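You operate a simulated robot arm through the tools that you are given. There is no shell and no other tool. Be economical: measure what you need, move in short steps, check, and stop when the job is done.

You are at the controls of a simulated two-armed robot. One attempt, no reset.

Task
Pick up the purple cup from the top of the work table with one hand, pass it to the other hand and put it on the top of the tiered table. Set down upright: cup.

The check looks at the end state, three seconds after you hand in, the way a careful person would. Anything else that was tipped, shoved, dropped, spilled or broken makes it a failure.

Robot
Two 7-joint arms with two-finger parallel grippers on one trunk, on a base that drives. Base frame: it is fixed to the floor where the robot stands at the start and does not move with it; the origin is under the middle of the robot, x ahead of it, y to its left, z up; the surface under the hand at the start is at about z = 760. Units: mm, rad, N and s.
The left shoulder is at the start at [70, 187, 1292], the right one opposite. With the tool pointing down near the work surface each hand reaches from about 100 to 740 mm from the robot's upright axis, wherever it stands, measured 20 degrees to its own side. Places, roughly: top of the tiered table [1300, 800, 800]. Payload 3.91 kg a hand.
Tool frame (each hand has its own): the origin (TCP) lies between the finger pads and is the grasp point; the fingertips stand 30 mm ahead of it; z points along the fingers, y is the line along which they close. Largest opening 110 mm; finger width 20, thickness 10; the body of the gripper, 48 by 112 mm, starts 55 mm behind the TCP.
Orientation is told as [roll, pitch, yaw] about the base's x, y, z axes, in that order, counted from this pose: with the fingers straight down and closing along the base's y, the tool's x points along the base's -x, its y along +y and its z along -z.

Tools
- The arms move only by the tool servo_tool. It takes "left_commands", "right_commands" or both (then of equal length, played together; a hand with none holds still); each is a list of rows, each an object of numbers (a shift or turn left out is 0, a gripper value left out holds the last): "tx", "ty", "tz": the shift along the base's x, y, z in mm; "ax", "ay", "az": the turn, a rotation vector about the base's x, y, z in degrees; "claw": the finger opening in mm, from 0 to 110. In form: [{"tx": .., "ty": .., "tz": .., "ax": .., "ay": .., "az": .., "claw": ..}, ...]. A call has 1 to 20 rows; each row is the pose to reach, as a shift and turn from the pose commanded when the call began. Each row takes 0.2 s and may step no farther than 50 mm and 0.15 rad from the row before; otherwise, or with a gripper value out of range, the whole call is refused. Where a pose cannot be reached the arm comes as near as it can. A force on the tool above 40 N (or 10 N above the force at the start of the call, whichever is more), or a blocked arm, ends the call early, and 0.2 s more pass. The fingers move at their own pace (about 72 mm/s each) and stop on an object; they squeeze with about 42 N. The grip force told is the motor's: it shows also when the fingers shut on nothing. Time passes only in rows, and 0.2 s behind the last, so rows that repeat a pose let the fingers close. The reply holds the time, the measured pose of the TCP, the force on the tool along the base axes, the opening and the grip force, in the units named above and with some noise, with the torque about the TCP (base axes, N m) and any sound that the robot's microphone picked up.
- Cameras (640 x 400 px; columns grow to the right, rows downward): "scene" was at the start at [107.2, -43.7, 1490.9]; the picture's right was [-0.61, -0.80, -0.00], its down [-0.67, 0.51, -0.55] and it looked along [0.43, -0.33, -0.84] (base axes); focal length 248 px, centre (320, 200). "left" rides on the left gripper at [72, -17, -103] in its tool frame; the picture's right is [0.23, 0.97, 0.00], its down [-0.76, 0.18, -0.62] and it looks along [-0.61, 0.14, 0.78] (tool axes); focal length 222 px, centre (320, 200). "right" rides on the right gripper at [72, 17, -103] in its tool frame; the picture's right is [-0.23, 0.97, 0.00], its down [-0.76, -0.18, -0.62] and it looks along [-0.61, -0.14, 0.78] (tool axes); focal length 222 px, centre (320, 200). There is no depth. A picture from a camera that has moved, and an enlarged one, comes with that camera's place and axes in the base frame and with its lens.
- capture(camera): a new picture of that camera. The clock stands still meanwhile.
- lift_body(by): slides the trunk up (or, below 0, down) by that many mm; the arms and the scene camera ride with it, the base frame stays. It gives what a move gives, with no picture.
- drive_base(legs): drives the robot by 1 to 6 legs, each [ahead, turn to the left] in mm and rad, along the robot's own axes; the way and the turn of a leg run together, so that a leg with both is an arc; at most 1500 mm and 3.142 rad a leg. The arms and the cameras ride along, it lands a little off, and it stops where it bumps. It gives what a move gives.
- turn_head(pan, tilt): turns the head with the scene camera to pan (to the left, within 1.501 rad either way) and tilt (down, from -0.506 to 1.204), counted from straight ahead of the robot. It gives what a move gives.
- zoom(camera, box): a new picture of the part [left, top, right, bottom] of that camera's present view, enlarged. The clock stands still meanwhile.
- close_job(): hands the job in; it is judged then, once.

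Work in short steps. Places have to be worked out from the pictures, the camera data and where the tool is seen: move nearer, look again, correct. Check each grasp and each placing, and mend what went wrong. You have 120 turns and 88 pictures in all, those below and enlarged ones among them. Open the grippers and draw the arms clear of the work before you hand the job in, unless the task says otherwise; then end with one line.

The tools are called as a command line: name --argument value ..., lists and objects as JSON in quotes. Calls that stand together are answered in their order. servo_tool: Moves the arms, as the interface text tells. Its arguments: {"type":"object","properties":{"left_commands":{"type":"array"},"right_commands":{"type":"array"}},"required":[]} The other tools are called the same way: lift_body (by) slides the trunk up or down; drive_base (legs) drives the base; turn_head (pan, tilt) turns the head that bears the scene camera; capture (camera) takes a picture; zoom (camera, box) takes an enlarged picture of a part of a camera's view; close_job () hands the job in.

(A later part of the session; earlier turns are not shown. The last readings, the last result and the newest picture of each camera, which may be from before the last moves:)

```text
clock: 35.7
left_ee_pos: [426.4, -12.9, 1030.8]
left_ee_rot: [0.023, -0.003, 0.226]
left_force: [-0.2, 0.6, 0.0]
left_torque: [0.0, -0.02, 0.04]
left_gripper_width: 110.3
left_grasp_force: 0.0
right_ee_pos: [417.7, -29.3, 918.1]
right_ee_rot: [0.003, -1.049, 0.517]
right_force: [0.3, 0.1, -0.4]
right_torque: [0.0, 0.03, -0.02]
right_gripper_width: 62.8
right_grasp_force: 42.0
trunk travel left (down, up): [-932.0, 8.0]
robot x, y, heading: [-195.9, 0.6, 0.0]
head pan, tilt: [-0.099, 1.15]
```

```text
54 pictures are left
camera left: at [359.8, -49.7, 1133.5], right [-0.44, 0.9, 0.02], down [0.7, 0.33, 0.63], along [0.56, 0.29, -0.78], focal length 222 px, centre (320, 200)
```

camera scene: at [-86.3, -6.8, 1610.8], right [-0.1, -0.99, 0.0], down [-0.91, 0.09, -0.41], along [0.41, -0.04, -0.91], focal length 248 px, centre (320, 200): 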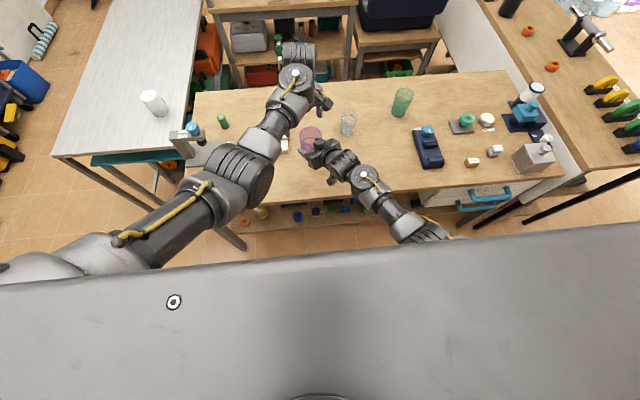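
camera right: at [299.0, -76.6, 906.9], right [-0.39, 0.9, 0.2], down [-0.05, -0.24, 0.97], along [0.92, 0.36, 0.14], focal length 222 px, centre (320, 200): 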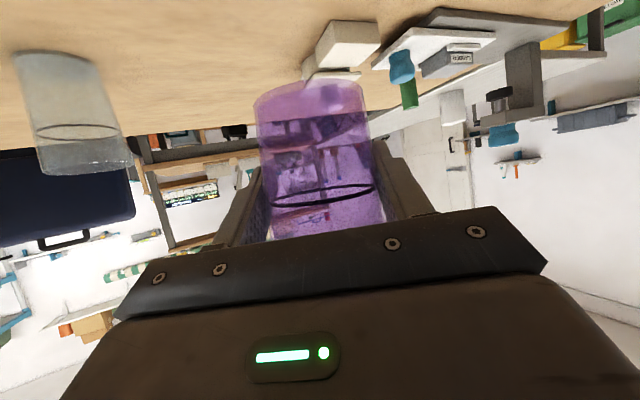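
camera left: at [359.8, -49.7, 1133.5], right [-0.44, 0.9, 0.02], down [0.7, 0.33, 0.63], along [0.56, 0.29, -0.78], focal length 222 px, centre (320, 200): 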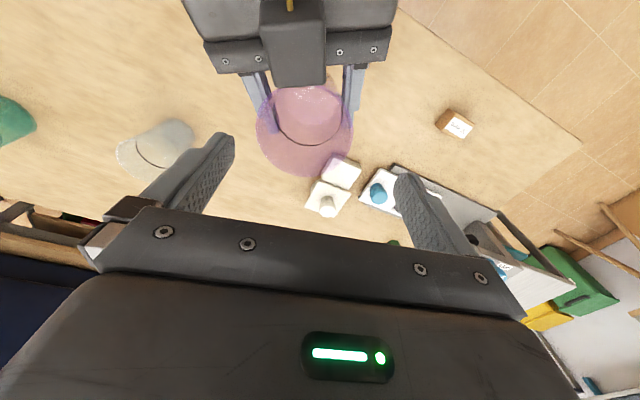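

The left arm stalls near y≈-13, likely an arm limit, so I bring the cup to it. I shift the right hand 25 mm left in small steps.

servo_tool --left_commands '[{"ty": 8}, {"ty": 16}, {"ty": 24}, {"ty": 24}, {"ty": 24}, {"ty": 24}]' --right_commands '[{"ty": 5}, {"ty": 10}, {"ty": 15}, {"ty": 20}, {"ty": 25}, {"ty": 25}]'

capture --camera "left"

capture --camera "scene"

```text
clock: 37.1
left_ee_pos: [420.7, -7.0, 1036.6]
left_ee_rot: [0.003, 0.003, 0.206]
left_force: [-0.3, 0.8, 0.7]
left_torque: [-0.01, 0.01, 0.03]
left_gripper_width: 110.2
left_grasp_force: 0.0
right_ee_pos: [417.3, -3.0, 917.9]
right_ee_rot: [0.003, -1.049, 0.516]
right_force: [0.7, 0.0, -0.3]
right_torque: [-0.01, -0.03, 0.01]
right_gripper_width: 62.7
right_grasp_force: 42.2
trunk travel left (down, up): [-932.0, 8.0]
robot x, y, heading: [-198.9, -1.3, 0.0]
head pan, tilt: [-0.099, 1.15]
```

```text
53 pictures are left
camera left: at [353.9, -39.3, 1139.7], right [-0.42, 0.91, 0.0], down [0.71, 0.33, 0.62], along [0.56, 0.27, -0.78], focal length 222 px, centre (320, 200)
```

left: 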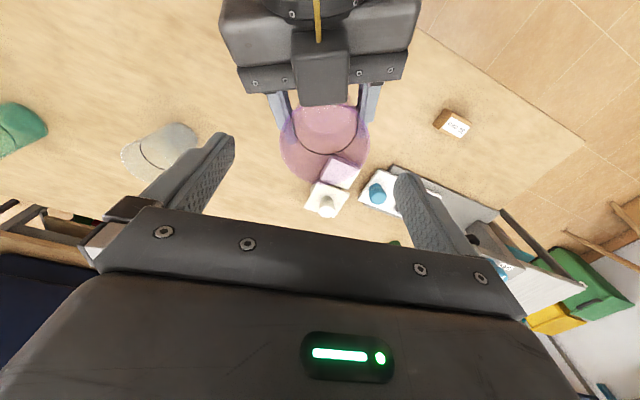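

```text
52 pictures are left
camera scene: at [-86.4, -6.8, 1610.7], right [-0.1, -0.99, 0.0], down [-0.91, 0.09, -0.41], along [0.41, -0.04, -0.91], focal length 248 px, centre (320, 200)
```

scene: 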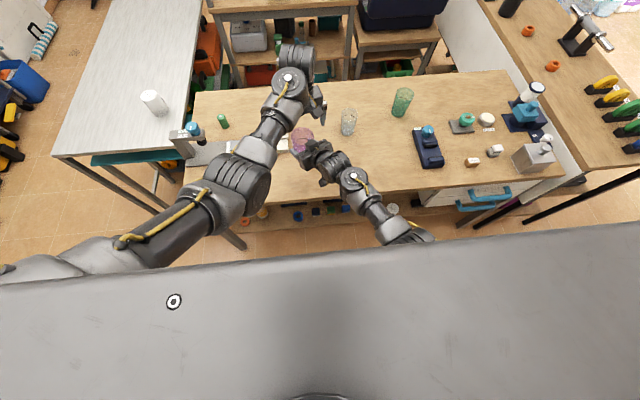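

The two hands now line up: the rim centre is near (419,-3) and the left TCP at (421,-7). I descend partway and check the clearances.

servo_tool --left_commands '[{"ty": 3, "tz": -10}, {"ty": 3, "tz": -20}, {"ty": 3, "tz": -30}, {"ty": 3, "tz": -40}, {"ty": 3, "tz": -40}]'

capture --camera "left"

zoom --camera "scene" --box '[240, 90, 400, 190]'

```text
clock: 38.3
left_ee_pos: [421.6, -2.5, 995.7]
left_ee_rot: [0.007, 0.002, 0.208]
left_force: [-0.3, -0.1, 1.2]
left_torque: [-0.01, 0.04, 0.01]
left_gripper_width: 109.8
left_grasp_force: 0.0
right_ee_pos: [416.3, -3.8, 917.1]
right_ee_rot: [0.004, -1.051, 0.517]
right_force: [-0.3, -0.4, -0.4]
right_torque: [0.0, 0.0, 0.0]
right_gripper_width: 62.9
right_grasp_force: 42.4
trunk travel left (down, up): [-932.0, 8.0]
robot x, y, heading: [-200.1, -2.1, -0.007]
head pan, tilt: [-0.099, 1.15]
```

```text
51 pictures are left
camera left: at [355.5, -34.3, 1099.1], right [-0.42, 0.91, 0.01], down [0.71, 0.33, 0.62], along [0.56, 0.27, -0.78], focal length 222 px, centre (320, 200)
```

left: 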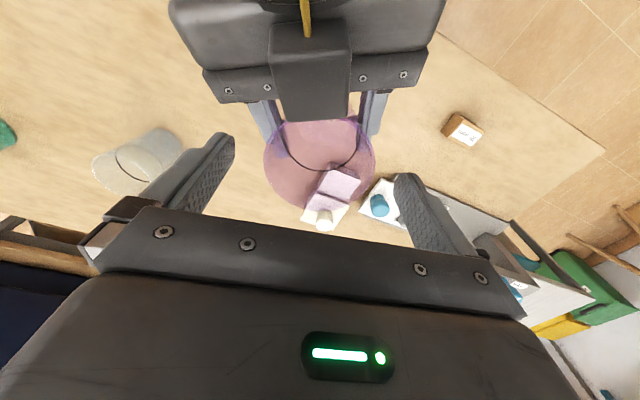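

```text
4.00 times, centred on (320, 140) of scene
camera zoom: at [-86.5, -6.9, 1610.8], right [-0.1, -0.99, 0.0], down [-0.91, 0.09, -0.41], along [0.41, -0.04, -0.91], focal length 992 px, centre (320, 440)
```

zoom: 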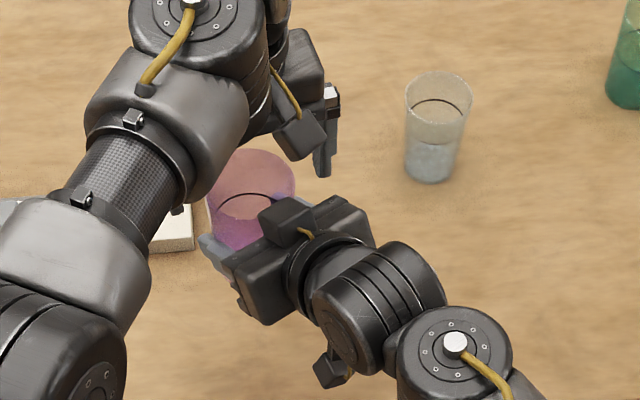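

All clear. The rim is at z≈974, centred near (416,-5). I shift 4 mm back and descend another 21 mm.

servo_tool --left_commands '[{"tx": -3, "ty": -1, "tz": -7}, {"tx": -4, "ty": -1, "tz": -14}, {"tx": -4, "ty": -1, "tz": -21}, {"tx": -4, "ty": -1, "tz": -21}]'

capture --camera "left"

capture --camera "right"

```text
clock: 39.3
left_ee_pos: [420.7, 1.1, 973.0]
left_ee_rot: [0.012, 0.0, 0.213]
left_force: [-0.1, -0.2, -0.5]
left_torque: [0.01, 0.02, -0.02]
left_gripper_width: 110.0
left_grasp_force: 0.1
right_ee_pos: [417.1, -4.7, 917.6]
right_ee_rot: [0.005, -1.051, 0.516]
right_force: [-0.1, -0.3, -0.1]
right_torque: [0.0, 0.0, -0.01]
right_gripper_width: 62.7
right_grasp_force: 42.7
trunk travel left (down, up): [-932.0, 8.0]
robot x, y, heading: [-197.7, 2.8, -0.003]
head pan, tilt: [-0.099, 1.15]
```

```text
49 pictures are left
camera left: at [353.4, -31.6, 1076.3], right [-0.43, 0.9, 0.01], down [0.71, 0.33, 0.63], along [0.56, 0.28, -0.78], focal length 222 px, centre (320, 200)
```

left: 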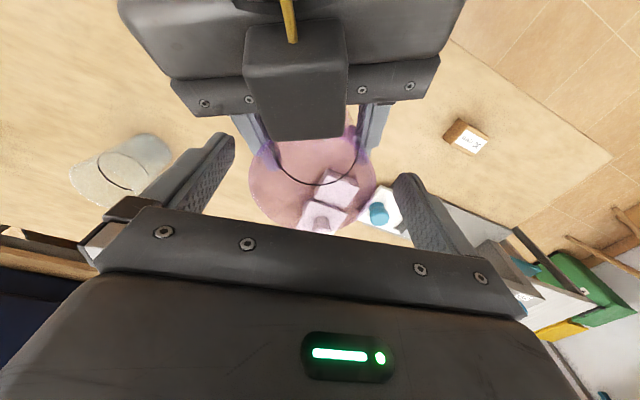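

```text
48 pictures are left
camera right: at [298.2, -51.5, 906.4], right [-0.39, 0.9, 0.2], down [-0.05, -0.24, 0.97], along [0.92, 0.36, 0.14], focal length 222 px, centre (320, 200)
```

right: 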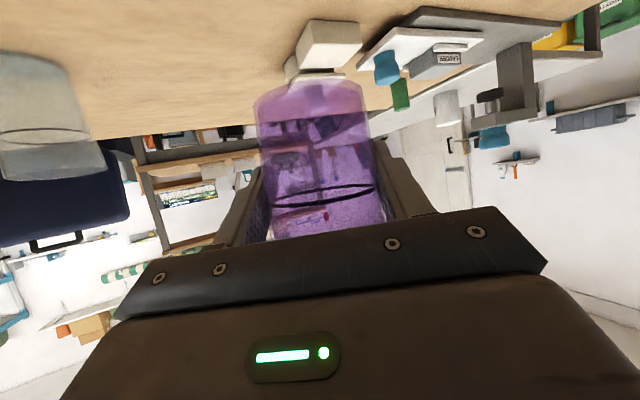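

The fingers straddle the rim, with the cup about 4–5 mm toward -y. I nudge the left hand and then close it slowly.

servo_tool --left_commands '[{"ty": -3, "tx": -1}, {"ty": -6, "tx": -1}, {"ty": -6, "tx": -1, "claw": 100}, {"ty": -6, "tx": -1, "claw": 90}]'

capture --camera "left"

```text
clock: 40.3
left_ee_pos: [420.7, 0.7, 972.3]
left_ee_rot: [0.017, -0.004, 0.217]
left_force: [5.5, -21.8, -2.4]
left_torque: [-0.42, -0.38, 0.26]
left_gripper_width: 100.8
left_grasp_force: 11.0
right_ee_pos: [415.7, -1.0, 918.5]
right_ee_rot: [0.008, -1.051, 0.52]
right_force: [-5.3, 21.9, 1.3]
right_torque: [-0.74, 0.07, -0.13]
right_gripper_width: 62.9
right_grasp_force: 41.7
trunk travel left (down, up): [-932.0, 8.0]
robot x, y, heading: [-196.4, 4.7, -0.006]
head pan, tilt: [-0.099, 1.15]
```

```text
47 pictures are left
camera left: at [353.2, -33.4, 1075.5], right [-0.43, 0.9, 0.01], down [0.71, 0.33, 0.63], along [0.56, 0.28, -0.78], focal length 222 px, centre (320, 200)
```

left: 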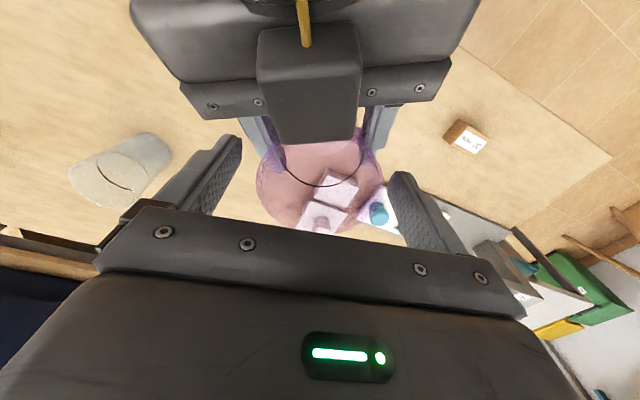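

Contact came early at 100 mm opening. The torque places it at the tip of the -y finger, which is meeting the right finger's thicker base rather than the cup. I reopen, go 9 mm up and 5 mm forward, and try again.

servo_tool --left_commands '[{"claw": 110}, {"claw": 110, "tz": 5}, {"tz": 9, "tx": 4, "ty": -2}, {"tz": 9, "tx": 5, "ty": -2}, {"tz": 9, "tx": 5, "ty": -2}, {"tz": 9, "tx": 5, "ty": -2, "claw": 100}, {"tz": 9, "tx": 5, "ty": -2, "claw": 92}, {"tz": 9, "tx": 5, "ty": -2, "claw": 92}]'

capture --camera "left"

```text
clock: 42.1
left_ee_pos: [425.5, -0.4, 983.2]
left_ee_rot: [0.015, -0.003, 0.22]
left_force: [-0.7, 0.0, 0.6]
left_torque: [0.01, -0.04, 0.02]
left_gripper_width: 91.9
left_grasp_force: 0.0
right_ee_pos: [416.9, -3.2, 917.6]
right_ee_rot: [0.005, -1.05, 0.517]
right_force: [0.3, -0.4, -0.4]
right_torque: [0.0, 0.0, 0.02]
right_gripper_width: 62.8
right_grasp_force: 41.8
trunk travel left (down, up): [-932.0, 8.0]
robot x, y, heading: [-196.5, -1.6, -0.002]
head pan, tilt: [-0.099, 1.15]
```

```text
46 pictures are left
camera left: at [358.8, -35.2, 1085.7], right [-0.43, 0.9, 0.01], down [0.71, 0.33, 0.63], along [0.56, 0.28, -0.78], focal length 222 px, centre (320, 200)
```

left: 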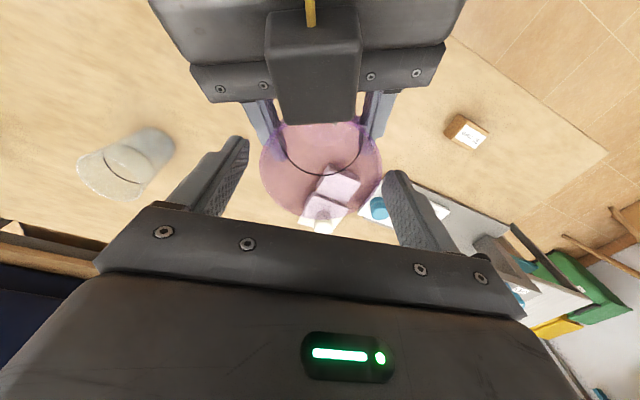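

There is no contact at 92 mm. The cup axis lies about 9 mm behind the pad centres, so I shift back 5 mm and close in steps.

servo_tool --left_commands '[{"tx": -3, "ty": -2}, {"tx": -6, "ty": -3}, {"tx": -6, "ty": -3, "claw": 86}, {"tx": -6, "ty": -3, "claw": 80}, {"tx": -6, "ty": -3, "claw": 76}, {"tx": -6, "ty": -3, "claw": 76}]'

capture --camera "left"

```text
clock: 43.5
left_ee_pos: [423.8, -2.7, 985.7]
left_ee_rot: [0.015, -0.009, 0.22]
left_force: [-0.1, -0.4, 0.7]
left_torque: [0.01, -0.02, 0.02]
left_gripper_width: 76.1
left_grasp_force: 0.1
right_ee_pos: [415.4, -3.2, 917.7]
right_ee_rot: [0.005, -1.049, 0.516]
right_force: [-0.8, 0.7, 0.2]
right_torque: [0.03, 0.02, -0.03]
right_gripper_width: 62.7
right_grasp_force: 42.2
trunk travel left (down, up): [-932.0, 8.0]
robot x, y, heading: [-198.3, 2.3, -0.007]
head pan, tilt: [-0.099, 1.15]
```

```text
45 pictures are left
camera left: at [355.8, -37.2, 1088.2], right [-0.43, 0.9, 0.01], down [0.7, 0.33, 0.63], along [0.57, 0.28, -0.77], focal length 222 px, centre (320, 200)
```

left: 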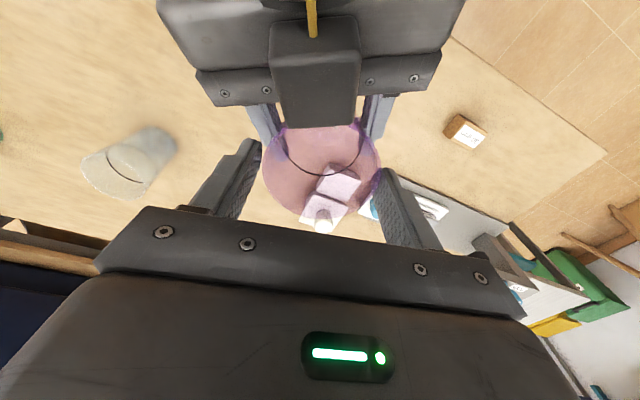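

Still free at 76 mm. I lower 6 mm for more engagement, shift 4 mm back, and close fully.

servo_tool --left_commands '[{"tx": -2, "tz": -3}, {"tx": -4, "tz": -7}, {"tx": -4, "tz": -7}, {"tx": -4, "tz": -7, "claw": 72}, {"tx": -4, "tz": -7, "claw": 68}, {"tx": -4, "tz": -7, "claw": 64}, {"tx": -4, "tz": -7, "claw": 58}, {"tx": -4, "tz": -7, "claw": 58}]'

capture --camera "left"

capture --camera "right"

```text
clock: 45.3
left_ee_pos: [421.0, -2.3, 980.1]
left_ee_rot: [0.016, -0.016, 0.221]
left_force: [8.8, -6.8, 18.2]
left_torque: [-0.52, -0.12, 0.75]
left_gripper_width: 71.7
left_grasp_force: 42.3
right_ee_pos: [415.1, -4.1, 915.2]
right_ee_rot: [0.007, -1.043, 0.517]
right_force: [-9.7, 7.5, -19.2]
right_torque: [0.04, -0.28, -0.75]
right_gripper_width: 62.8
right_grasp_force: 41.5
trunk travel left (down, up): [-932.0, 8.0]
robot x, y, heading: [-195.7, 2.3, -0.005]
head pan, tilt: [-0.099, 1.15]
```

```text
44 pictures are left
camera left: at [352.3, -36.1, 1082.5], right [-0.43, 0.9, 0.01], down [0.7, 0.33, 0.64], along [0.57, 0.29, -0.77], focal length 222 px, centre (320, 200)
```

left: 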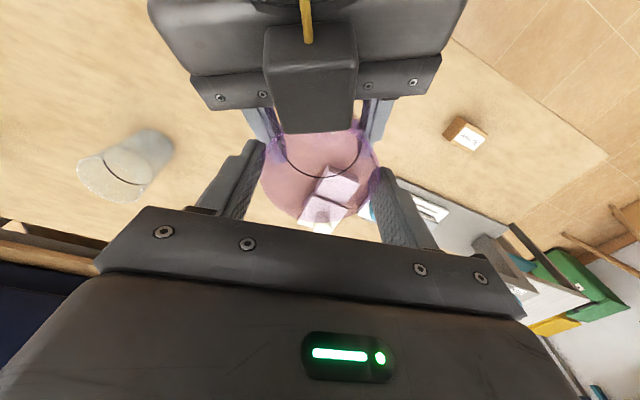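

```text
43 pictures are left
camera right: at [296.6, -51.3, 904.9], right [-0.39, 0.9, 0.2], down [-0.04, -0.23, 0.97], along [0.92, 0.37, 0.13], focal length 222 px, centre (320, 200)
```

right: 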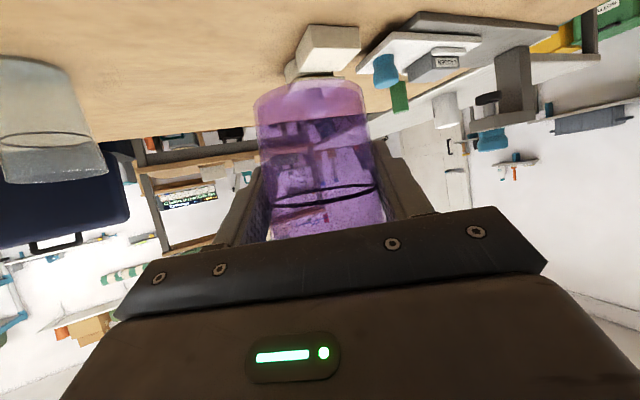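

The left hand holds the rim at 71.7 mm and 42 N. I release with the right hand, slowly at first.

servo_tool --right_commands '[{"claw": 68}, {"claw": 76}, {"claw": 90}, {"claw": 104}, {"claw": 110}, {"claw": 110}]'

capture --camera "right"

capture --camera "left"

```text
clock: 46.7
left_ee_pos: [417.6, -0.8, 976.1]
left_ee_rot: [0.019, -0.008, 0.223]
left_force: [0.3, 0.1, -0.7]
left_torque: [-0.02, -0.02, 0.0]
left_gripper_width: 71.6
left_grasp_force: 41.9
right_ee_pos: [416.4, -3.5, 917.6]
right_ee_rot: [0.004, -1.048, 0.517]
right_force: [-0.8, -0.4, 1.3]
right_torque: [0.02, -0.01, 0.01]
right_gripper_width: 110.0
right_grasp_force: 0.0
trunk travel left (down, up): [-932.0, 8.0]
robot x, y, heading: [-197.2, 0.2, -0.001]
head pan, tilt: [-0.099, 1.15]
```

```text
42 pictures are left
camera right: at [298.2, -51.4, 906.4], right [-0.39, 0.9, 0.2], down [-0.05, -0.24, 0.97], along [0.92, 0.36, 0.14], focal length 222 px, centre (320, 200)
```

right: 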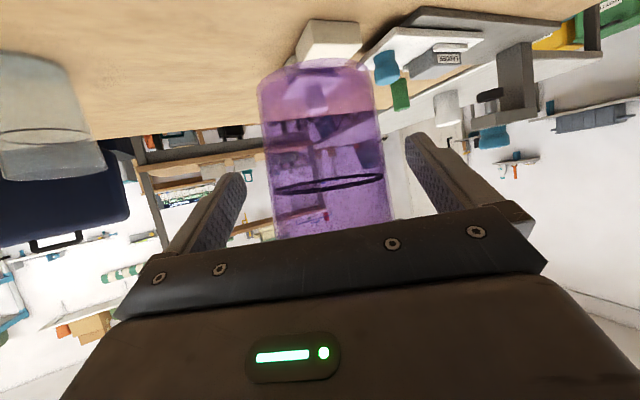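

```text
41 pictures are left
camera left: at [350.5, -34.7, 1078.9], right [-0.44, 0.9, 0.02], down [0.7, 0.33, 0.63], along [0.56, 0.29, -0.77], focal length 222 px, centre (320, 200)
```

left: 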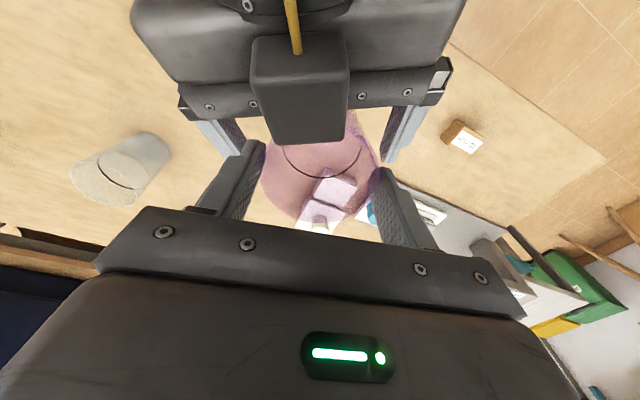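

The cup hangs upright in the left hand with clean readings. I withdraw the right hand horizontally backwards, then out to the right.

servo_tool --right_commands '[{"tx": -17, "ty": -10}, {"tx": -35, "ty": -20}, {"tx": -52, "ty": -30}, {"tx": -69, "ty": -40}, {"tx": -87, "ty": -50}, {"tx": -104, "ty": -60}, {"tx": -115, "ty": -85}, {"tx": -115, "ty": -115}, {"tx": -115, "ty": -150}, {"tx": -115, "ty": -185}, {"tx": -115, "ty": -220}, {"tx": -115, "ty": -220}]'

capture --camera "scene"

capture --camera "right"

```text
clock: 49.3
left_ee_pos: [416.7, 1.0, 974.1]
left_ee_rot: [0.021, -0.004, 0.223]
left_force: [-0.2, 0.5, -0.3]
left_torque: [-0.01, 0.0, 0.0]
left_gripper_width: 71.4
left_grasp_force: 42.0
right_ee_pos: [303.1, -223.4, 917.0]
right_ee_rot: [0.003, -1.05, 0.518]
right_force: [-0.3, 0.3, -0.5]
right_torque: [-0.01, -0.03, 0.02]
right_gripper_width: 109.7
right_grasp_force: 0.1
trunk travel left (down, up): [-932.0, 8.0]
robot x, y, heading: [-198.9, -1.5, -0.001]
head pan, tilt: [-0.099, 1.15]
```

```text
40 pictures are left
camera scene: at [-86.4, -6.3, 1610.8], right [-0.1, -0.99, 0.0], down [-0.91, 0.09, -0.41], along [0.41, -0.04, -0.91], focal length 248 px, centre (320, 200)
```

scene: 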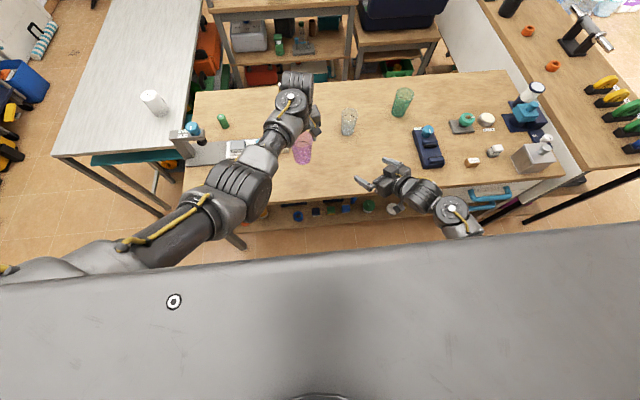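

```text
39 pictures are left
camera right: at [184.4, -272.0, 906.4], right [-0.39, 0.9, 0.2], down [-0.05, -0.24, 0.97], along [0.92, 0.36, 0.14], focal length 222 px, centre (320, 200)
```

right: 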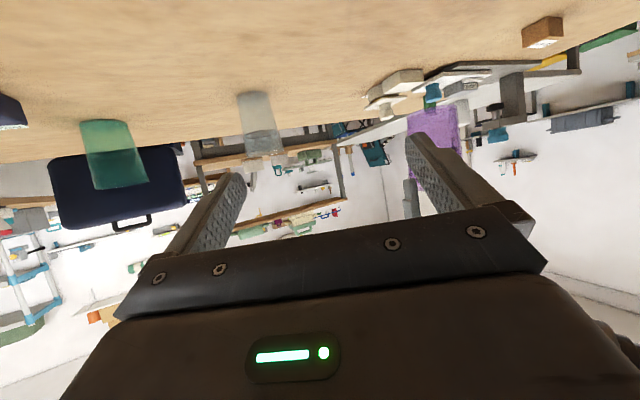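

The pass is done. The tiered table's near edge is at x≈565 with y from 450 to 950, and a mug stands near (760,600). Before driving I tuck the right arm and raise the cup 40 mm.

servo_tool --right_commands '[{"tx": -20, "ty": -22, "tz": 14}, {"tx": -40, "ty": -45, "tz": 28}, {"tx": -60, "ty": -68, "tz": 42}, {"tx": -80, "ty": -90, "tz": 56}, {"tx": -100, "ty": -112, "tz": 70}, {"tx": -120, "ty": -135, "tz": 84}, {"tx": -138, "ty": -157, "tz": 98}, {"tx": -153, "ty": -177, "tz": 113}, {"tx": -153, "ty": -177, "tz": 113}]' --left_commands '[{"tz": 4}, {"tz": 9}, {"tz": 14}, {"tz": 19}, {"tz": 24}, {"tz": 29}, {"tz": 34}, {"tz": 40}, {"tz": 40}]'

turn_head --pan 1.2 --tilt 0.5

capture --camera "scene"

capture --camera "left"

```text
clock: 51.3
left_ee_pos: [415.2, -9.0, 1016.6]
left_ee_rot: [0.012, -0.002, 0.214]
left_force: [-0.2, -0.9, 0.6]
left_torque: [0.0, 0.0, 0.01]
left_gripper_width: 71.3
left_grasp_force: 42.4
right_ee_pos: [151.4, -403.1, 1031.6]
right_ee_rot: [0.004, -1.048, 0.515]
right_force: [0.2, 0.1, 0.9]
right_torque: [0.02, 0.02, -0.01]
right_gripper_width: 110.2
right_grasp_force: 0.0
trunk travel left (down, up): [-932.0, 8.0]
robot x, y, heading: [-198.4, -0.1, -0.004]
head pan, tilt: [-0.099, 1.15]
```

```text
clock: 52.8
left_ee_pos: [413.7, -8.4, 1014.9]
left_ee_rot: [0.015, -0.001, 0.216]
left_force: [-0.7, 0.4, -0.9]
left_torque: [0.02, 0.04, -0.01]
left_gripper_width: 71.2
left_grasp_force: 42.6
right_ee_pos: [151.6, -401.5, 1030.1]
right_ee_rot: [0.004, -1.047, 0.517]
right_force: [0.1, -0.2, 0.7]
right_torque: [-0.01, -0.04, -0.03]
right_gripper_width: 110.0
right_grasp_force: 0.1
trunk travel left (down, up): [-932.0, 8.0]
robot x, y, heading: [-202.1, 3.3, -0.005]
head pan, tilt: [1.201, 0.499]
```

```text
38 pictures are left
camera scene: at [-112.5, 83.6, 1661.6], right [0.93, -0.37, 0.0], down [-0.18, -0.45, -0.88], along [0.32, 0.82, -0.48], focal length 248 px, centre (320, 200)
```

scene: 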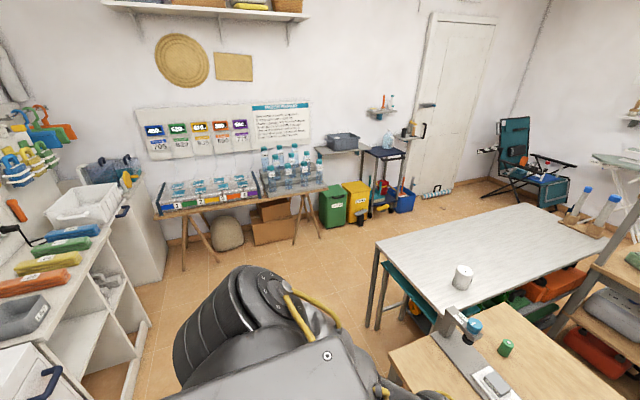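

```text
37 pictures are left
camera left: at [346.8, -42.1, 1118.1], right [-0.43, 0.9, 0.01], down [0.71, 0.33, 0.63], along [0.56, 0.28, -0.78], focal length 222 px, centre (320, 200)
```

left: 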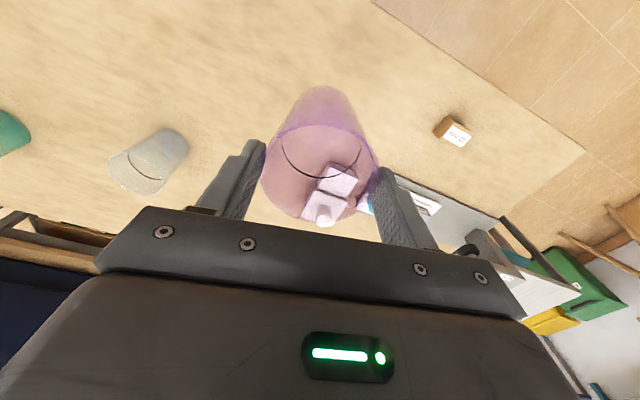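

The floor toward the tiered table is clear. I turn left 90° and check the cup before driving on.

drive_base --legs '[[0, 0.785], [0, 0.785]]'

capture --camera "left"

```text
clock: 57.3
left_ee_pos: [-188.2, 611.3, 1015.4]
left_ee_rot: [0.015, 0.0, 1.786]
left_force: [-0.6, -0.1, -0.8]
left_torque: [-0.01, -0.01, 0.02]
left_gripper_width: 71.1
left_grasp_force: 41.9
right_ee_pos: [205.6, 348.0, 1030.3]
right_ee_rot: [0.005, -1.049, 2.087]
right_force: [-0.2, -0.9, -0.5]
right_torque: [-0.01, -0.01, 0.01]
right_gripper_width: 109.9
right_grasp_force: 0.0
trunk travel left (down, up): [-932.0, 8.0]
robot x, y, heading: [-196.3, -0.3, 1.569]
head pan, tilt: [1.201, 0.499]
```

```text
36 pictures are left
camera left: at [-154.7, 544.3, 1118.0], right [-0.9, -0.43, 0.01], down [-0.33, 0.71, 0.63], along [-0.28, 0.56, -0.78], focal length 222 px, centre (320, 200)
```

left: 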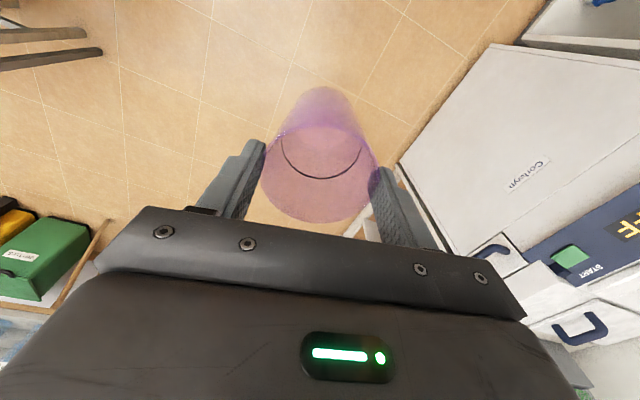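

The cup rides well. A white appliance shows on the -x side, so I look ahead before driving.

turn_head --pan 0.4 --tilt 0.7

capture --camera "scene"

```text
clock: 58.4
left_ee_pos: [-190.3, 611.2, 1015.1]
left_ee_rot: [0.013, -0.003, 1.789]
left_force: [-0.9, -0.1, 0.2]
left_torque: [0.0, -0.03, -0.01]
left_gripper_width: 71.0
left_grasp_force: 42.4
right_ee_pos: [204.1, 348.2, 1031.0]
right_ee_rot: [0.005, -1.05, 2.089]
right_force: [-0.3, 0.2, 0.2]
right_torque: [-0.04, -0.02, 0.02]
right_gripper_width: 109.9
right_grasp_force: 0.1
trunk travel left (down, up): [-932.0, 8.0]
robot x, y, heading: [-198.9, -1.4, 1.565]
head pan, tilt: [0.4, 0.7]
```

```text
35 pictures are left
camera scene: at [-228.1, 128.0, 1643.9], right [0.92, 0.39, 0.0], down [0.25, -0.59, -0.77], along [-0.3, 0.71, -0.64], focal length 248 px, centre (320, 200)
```

scene: 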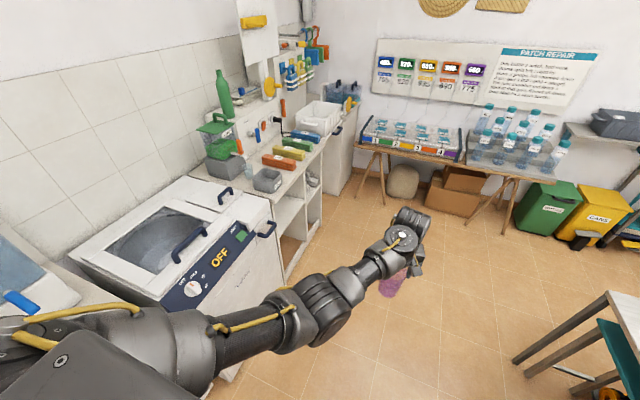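

The appliance front is at x≈-790, well clear of the arm, and the lane ahead is free. I drive 770 ahead and turn back right.

drive_base --legs '[[770, 0], [0, -0.785], [0, -0.785]]'

turn_head --pan 0.0 --tilt 0.8

capture --camera "scene"

capture --camera "left"

```text
clock: 66.6
left_ee_pos: [416.4, 775.4, 1013.2]
left_ee_rot: [0.014, -0.001, 0.245]
left_force: [0.1, 0.0, -0.3]
left_torque: [0.01, -0.02, -0.01]
left_gripper_width: 68.7
left_grasp_force: 41.4
right_ee_pos: [163.8, 373.4, 1030.5]
right_ee_rot: [0.002, -1.048, 0.543]
right_force: [0.7, 0.7, 0.6]
right_torque: [0.01, -0.02, 0.02]
right_gripper_width: 110.1
right_grasp_force: 0.0
trunk travel left (down, up): [-932.0, 8.0]
robot x, y, heading: [-194.4, 764.6, 0.022]
head pan, tilt: [0.4, 0.7]
```

```text
clock: 67.5
left_ee_pos: [417.3, 776.6, 1014.5]
left_ee_rot: [0.015, -0.002, 0.245]
left_force: [0.6, -1.2, -0.2]
left_torque: [0.0, -0.02, -0.01]
left_gripper_width: 68.6
left_grasp_force: 41.8
right_ee_pos: [163.7, 371.7, 1030.6]
right_ee_rot: [0.007, -1.048, 0.543]
right_force: [0.4, 0.0, -0.9]
right_torque: [0.01, -0.01, -0.01]
right_gripper_width: 109.8
right_grasp_force: 0.2
trunk travel left (down, up): [-932.0, 8.0]
robot x, y, heading: [-196.1, 765.0, 0.024]
head pan, tilt: [0.0, 0.799]
```

```text
34 pictures are left
camera scene: at [-63.2, 767.8, 1635.6], right [0.02, -1.0, 0.0], down [-0.72, -0.02, -0.7], along [0.7, 0.02, -0.72], focal length 248 px, centre (320, 200)
```

scene: 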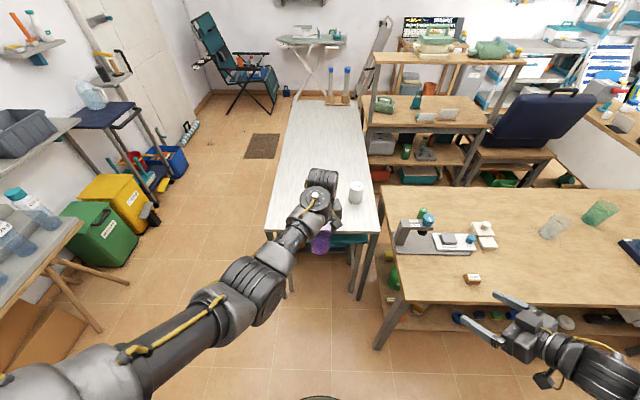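

```text
33 pictures are left
camera left: at [350.2, 739.9, 1116.9], right [-0.46, 0.89, 0.02], down [0.7, 0.35, 0.63], along [0.55, 0.3, -0.78], focal length 222 px, centre (320, 200)
```

left: 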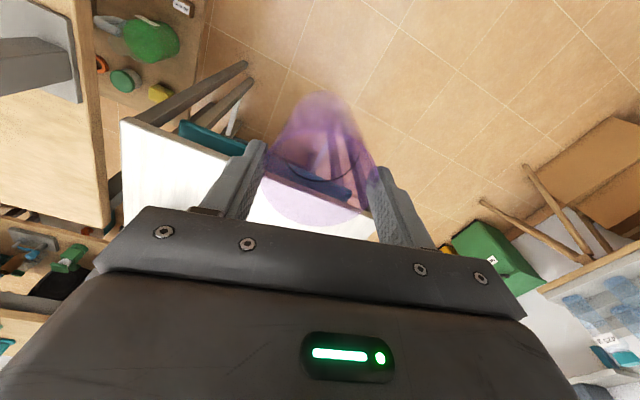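

The left opening dropped from 71.0 to 68.6, so the cup may have shifted. I enlarge the view to check.

zoom --camera "left" --box '[200, 70, 440, 250]'

zoom --camera "scene" --box '[250, 150, 410, 270]'

```text
2.22 times, centred on (320, 160) of left
camera zoom: at [350.2, 739.9, 1116.9], right [-0.46, 0.89, 0.02], down [0.7, 0.35, 0.63], along [0.55, 0.3, -0.78], focal length 494 px, centre (320, 289)
```

zoom: 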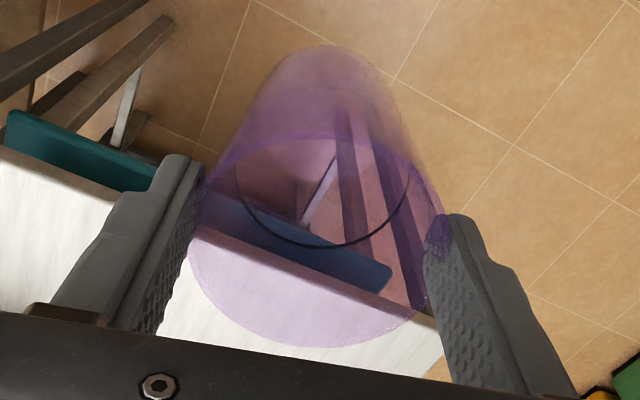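

```text
3.33 times, centred on (330, 210) of scene
camera zoom: at [-63.2, 767.8, 1635.6], right [0.02, -1.0, 0.0], down [-0.72, -0.02, -0.7], along [0.7, 0.02, -0.72], focal length 827 px, centre (287, 167)
```

zoom: 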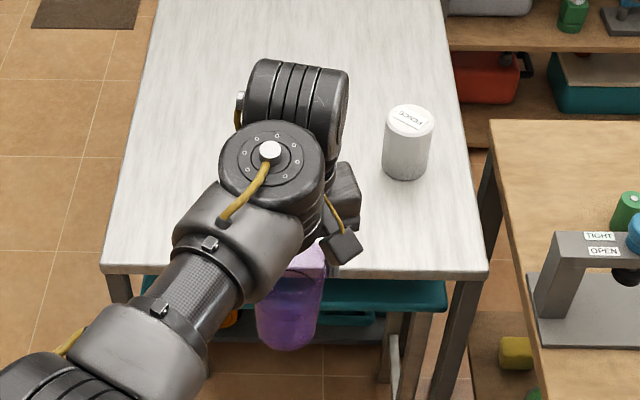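

The cup is nearly vertical (about 3°), with its rim about 13 mm below the TCP, so only a slight slip. The table edge is at x≈572, y spans 538–1021, and the mug is near (752,625). I shift the right hand away from the vise, then drive 290 ahead.

servo_tool --right_commands '[{"ty": -30, "tz": 15}, {"ty": -60, "tz": 30}, {"ty": -90, "tz": 40}, {"ty": -100, "tz": 40}]'

drive_base --legs '[[150, 0], [140, 0]]'

zoom --camera "left" --box '[200, 70, 440, 250]'

capture --camera "scene"

```text
clock: 68.5
left_ee_pos: [417.1, 775.8, 1014.2]
left_ee_rot: [0.019, 0.0, 0.245]
left_force: [-0.2, 0.4, -0.1]
left_torque: [0.05, -0.02, -0.01]
left_gripper_width: 68.3
left_grasp_force: 42.2
right_ee_pos: [162.5, 272.5, 1071.6]
right_ee_rot: [0.004, -1.049, 0.542]
right_force: [0.1, 0.9, 0.8]
right_torque: [0.01, 0.01, 0.03]
right_gripper_width: 109.9
right_grasp_force: 0.0
trunk travel left (down, up): [-932.0, 8.0]
robot x, y, heading: [-191.7, 764.1, 0.019]
head pan, tilt: [0.0, 0.799]
```

```text
clock: 70.8
left_ee_pos: [699.9, 784.8, 1015.6]
left_ee_rot: [0.015, -0.002, 0.247]
left_force: [-1.4, 1.0, -0.5]
left_torque: [0.0, -0.01, 0.01]
left_gripper_width: 68.1
left_grasp_force: 42.6
right_ee_pos: [448.2, 281.9, 1072.1]
right_ee_rot: [0.005, -1.05, 0.545]
right_force: [0.5, 0.3, 0.7]
right_torque: [0.0, 0.03, 0.0]
right_gripper_width: 110.0
right_grasp_force: 0.1
trunk travel left (down, up): [-932.0, 8.0]
robot x, y, heading: [89.3, 772.0, 0.026]
head pan, tilt: [0.0, 0.799]
```

```text
2.22 times, centred on (320, 160) of left
camera zoom: at [634.3, 747.9, 1117.6], right [-0.46, 0.89, 0.02], down [0.7, 0.35, 0.63], along [0.55, 0.3, -0.78], focal length 494 px, centre (320, 289)
```

zoom: 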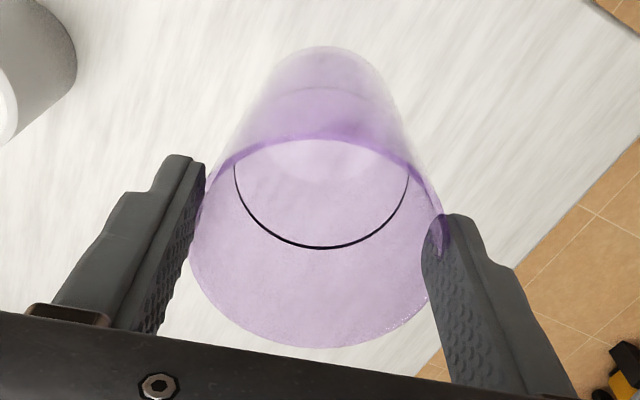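

```text
29 pictures are left
camera scene: at [220.4, 775.2, 1635.8], right [0.03, -1.0, 0.0], down [-0.72, -0.02, -0.7], along [0.7, 0.02, -0.72], focal length 248 px, centre (320, 200)
```

scene: 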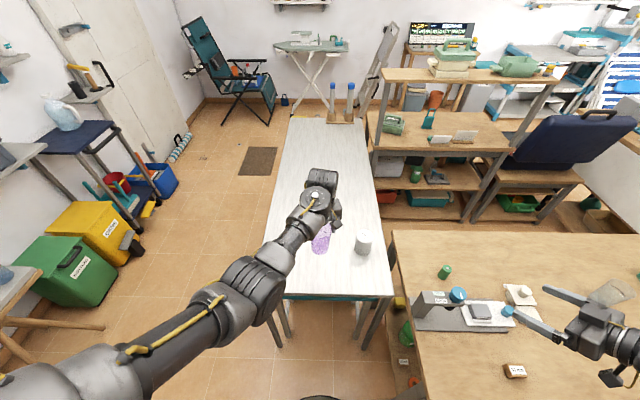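

The cup is over the table at (700,785), well clear of the mug. I lower it 65 mm and check.

servo_tool --left_commands '[{"tz": -10}, {"tz": -20}, {"tz": -30}, {"tz": -40}, {"tz": -50}, {"tz": -58}, {"tz": -65}, {"tz": -65}]'

capture --camera "left"

zoom --camera "scene" --box '[270, 190, 400, 290]'

```text
clock: 72.5
left_ee_pos: [706.1, 799.4, 945.6]
left_ee_rot: [0.031, -0.005, 0.262]
left_force: [0.0, 0.3, 0.2]
left_torque: [-0.01, 0.0, 0.02]
left_gripper_width: 68.1
left_grasp_force: 42.2
right_ee_pos: [448.8, 281.2, 1071.9]
right_ee_rot: [0.006, -1.048, 0.545]
right_force: [0.0, -0.3, 0.6]
right_torque: [0.05, 0.01, 0.0]
right_gripper_width: 110.0
right_grasp_force: 0.0
trunk travel left (down, up): [-932.0, 8.0]
robot x, y, heading: [92.2, 774.2, 0.027]
head pan, tilt: [0.0, 0.799]
```

```text
28 pictures are left
camera left: at [641.1, 760.5, 1048.1], right [-0.47, 0.88, 0.03], down [0.69, 0.35, 0.63], along [0.55, 0.32, -0.77], focal length 222 px, centre (320, 200)
```

left: 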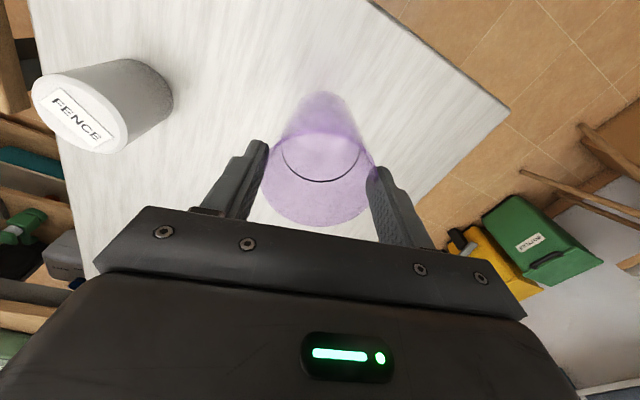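

```text
4.00 times, centred on (335, 240) of scene
camera zoom: at [222.4, 775.2, 1635.6], right [0.03, -1.0, 0.0], down [-0.72, -0.02, -0.7], along [0.7, 0.02, -0.72], focal length 992 px, centre (260, 40)
```

zoom: 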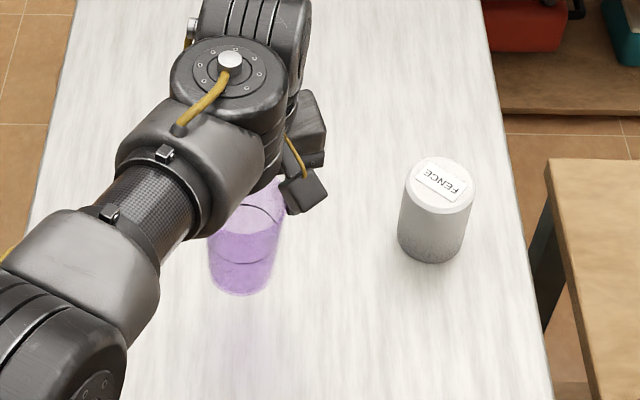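

As it lowers, the wrist nears its limit and drifts and rolls (1.8°). I turn the yaw back by 12° and level the hand here.

servo_tool --left_commands '[{"az": -2.5}, {"az": -5}, {"az": -7.5}, {"az": -10}, {"az": -12.5}, {"az": -14}, {"az": -14}]'

capture --camera "left"

```text
clock: 74.2
left_ee_pos: [706.3, 789.8, 951.0]
left_ee_rot: [0.023, -0.009, 0.007]
left_force: [-0.1, -0.2, -0.4]
left_torque: [0.01, -0.01, 0.01]
left_gripper_width: 68.0
left_grasp_force: 42.0
right_ee_pos: [449.8, 281.2, 1072.0]
right_ee_rot: [0.005, -1.049, 0.545]
right_force: [-1.1, 0.3, 0.2]
right_torque: [0.02, 0.01, 0.0]
right_gripper_width: 110.1
right_grasp_force: 0.0
trunk travel left (down, up): [-932.0, 8.0]
robot x, y, heading: [90.8, 772.1, 0.026]
head pan, tilt: [0.0, 0.799]
```

```text
26 pictures are left
camera left: at [632.3, 769.8, 1053.3], right [-0.23, 0.97, 0.02], down [0.76, 0.17, 0.63], along [0.61, 0.16, -0.77], focal length 222 px, centre (320, 200)
```

left: 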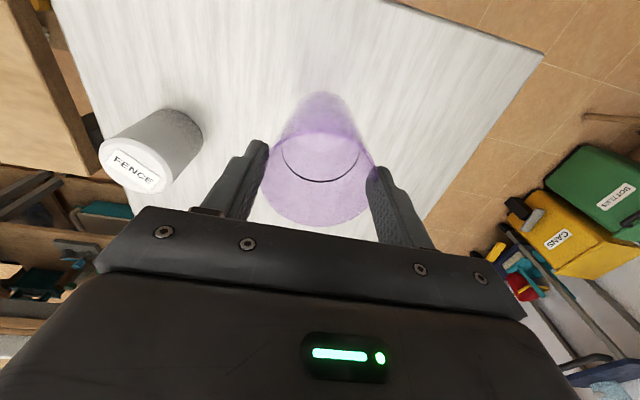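

I level the hand and lower it another 22 mm, watching the force.

servo_tool --left_commands '[{"ax": -1.3, "ay": 0.4}, {"ax": -1.3, "ay": 0.4, "tz": -6}, {"ax": -1.3, "ay": 0.4, "tz": -12}, {"ax": -1.3, "ay": 0.4, "tz": -18}, {"ax": -1.3, "ay": 0.4, "tz": -22}, {"ax": -1.3, "ay": 0.4, "tz": -22}]'

zoom --camera "left" --box '[200, 70, 440, 250]'

zoom --camera "scene" --box '[270, 190, 400, 290]'

```text
clock: 75.5
left_ee_pos: [703.8, 795.3, 925.7]
left_ee_rot: [0.003, 0.005, 0.012]
left_force: [0.0, -0.1, -0.2]
left_torque: [-0.03, -0.02, 0.01]
left_gripper_width: 67.7
left_grasp_force: 41.8
right_ee_pos: [449.8, 280.9, 1072.2]
right_ee_rot: [0.005, -1.049, 0.543]
right_force: [0.7, 0.3, -0.6]
right_torque: [0.0, -0.01, 0.01]
right_gripper_width: 109.7
right_grasp_force: 0.1
trunk travel left (down, up): [-932.0, 8.0]
robot x, y, heading: [89.7, 774.7, 0.024]
head pan, tilt: [0.0, 0.799]
```

```text
2.22 times, centred on (320, 160) of left
camera zoom: at [632.1, 776.2, 1028.5], right [-0.24, 0.97, 0.01], down [0.76, 0.18, 0.62], along [0.6, 0.15, -0.78], focal length 494 px, centre (320, 289)
```

zoom: 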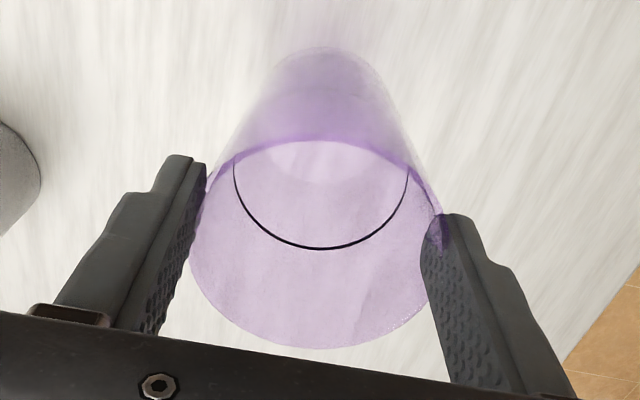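

```text
4.00 times, centred on (335, 240) of scene
camera zoom: at [222.5, 775.1, 1635.6], right [0.03, -1.0, 0.0], down [-0.72, -0.02, -0.7], along [0.7, 0.02, -0.72], focal length 992 px, centre (260, 40)
```

zoom: 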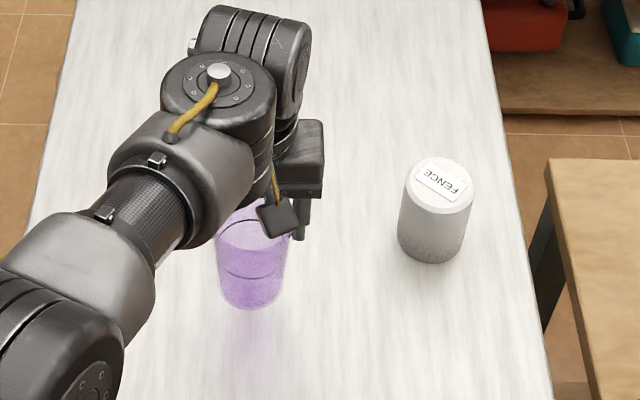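

The cup base reads z≈812, just above the table. I lower 8 mm and then in small steps.

servo_tool --left_commands '[{"tz": -3}, {"tz": -6}, {"tz": -9}, {"tz": -9}]'

servo_tool --left_commands '[{"tz": -2}, {"tz": -4}, {"tz": -4}]'

```text
clock: 76.5
left_ee_pos: [704.0, 795.8, 915.5]
left_ee_rot: [0.004, 0.006, 0.015]
left_force: [0.5, 0.0, 0.5]
left_torque: [-0.01, -0.03, 0.04]
left_gripper_width: 67.3
left_grasp_force: 41.9
right_ee_pos: [448.6, 280.7, 1071.9]
right_ee_rot: [0.005, -1.05, 0.545]
right_force: [1.2, -0.1, 0.2]
right_torque: [0.03, -0.03, 0.01]
right_gripper_width: 109.8
right_grasp_force: 0.0
trunk travel left (down, up): [-932.0, 8.0]
robot x, y, heading: [92.6, 772.6, 0.032]
head pan, tilt: [0.0, 0.799]
```

```text
clock: 77.3
left_ee_pos: [704.1, 795.7, 910.8]
left_ee_rot: [0.006, 0.006, 0.014]
left_force: [0.4, 0.5, 0.3]
left_torque: [-0.01, -0.01, 0.0]
left_gripper_width: 67.2
left_grasp_force: 42.1
right_ee_pos: [449.2, 281.4, 1072.0]
right_ee_rot: [0.005, -1.048, 0.545]
right_force: [-0.2, 0.4, 0.1]
right_torque: [0.03, 0.0, -0.01]
right_gripper_width: 109.8
right_grasp_force: 0.0
trunk travel left (down, up): [-932.0, 8.0]
robot x, y, heading: [92.2, 771.1, 0.025]
head pan, tilt: [0.0, 0.799]
```

No contact yet, so I keep lowering in small steps.

servo_tool --left_commands '[{"tz": -2}, {"tz": -4}, {"tz": -4}]'

servo_tool --left_commands '[{"tz": -2}, {"tz": -4}, {"tz": -4}]'

zoom --camera "scene" --box '[290, 210, 370, 280]'

```text
clock: 78.2
left_ee_pos: [704.8, 795.0, 907.2]
left_ee_rot: [0.003, 0.003, 0.016]
left_force: [1.1, -0.2, -0.8]
left_torque: [0.02, -0.03, -0.01]
left_gripper_width: 67.2
left_grasp_force: 42.0
right_ee_pos: [449.5, 281.3, 1070.6]
right_ee_rot: [0.005, -1.049, 0.544]
right_force: [1.4, 0.6, -0.6]
right_torque: [-0.01, 0.01, -0.01]
right_gripper_width: 109.9
right_grasp_force: 0.1
trunk travel left (down, up): [-932.0, 8.0]
robot x, y, heading: [88.6, 773.7, 0.028]
head pan, tilt: [0.0, 0.799]
```

```text
clock: 79.0
left_ee_pos: [704.4, 795.9, 903.7]
left_ee_rot: [0.003, 0.008, 0.012]
left_force: [0.6, -0.6, -0.2]
left_torque: [-0.03, -0.02, 0.01]
left_gripper_width: 67.2
left_grasp_force: 42.4
right_ee_pos: [448.7, 279.4, 1071.8]
right_ee_rot: [0.005, -1.051, 0.544]
right_force: [0.1, -0.1, -1.3]
right_torque: [0.01, 0.01, -0.03]
right_gripper_width: 110.0
right_grasp_force: 0.0
trunk travel left (down, up): [-932.0, 8.0]
robot x, y, heading: [89.4, 774.5, 0.024]
head pan, tilt: [0.0, 0.799]
```

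```text
5.71 times, centred on (330, 245) of scene
camera zoom: at [222.5, 775.1, 1635.6], right [0.03, -1.0, 0.0], down [-0.72, -0.02, -0.7], along [0.7, 0.02, -0.72], focal length 1418 px, centre (263, -57)
```

zoom: 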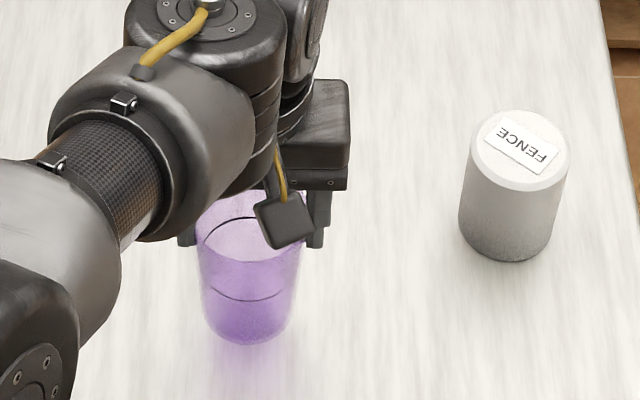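

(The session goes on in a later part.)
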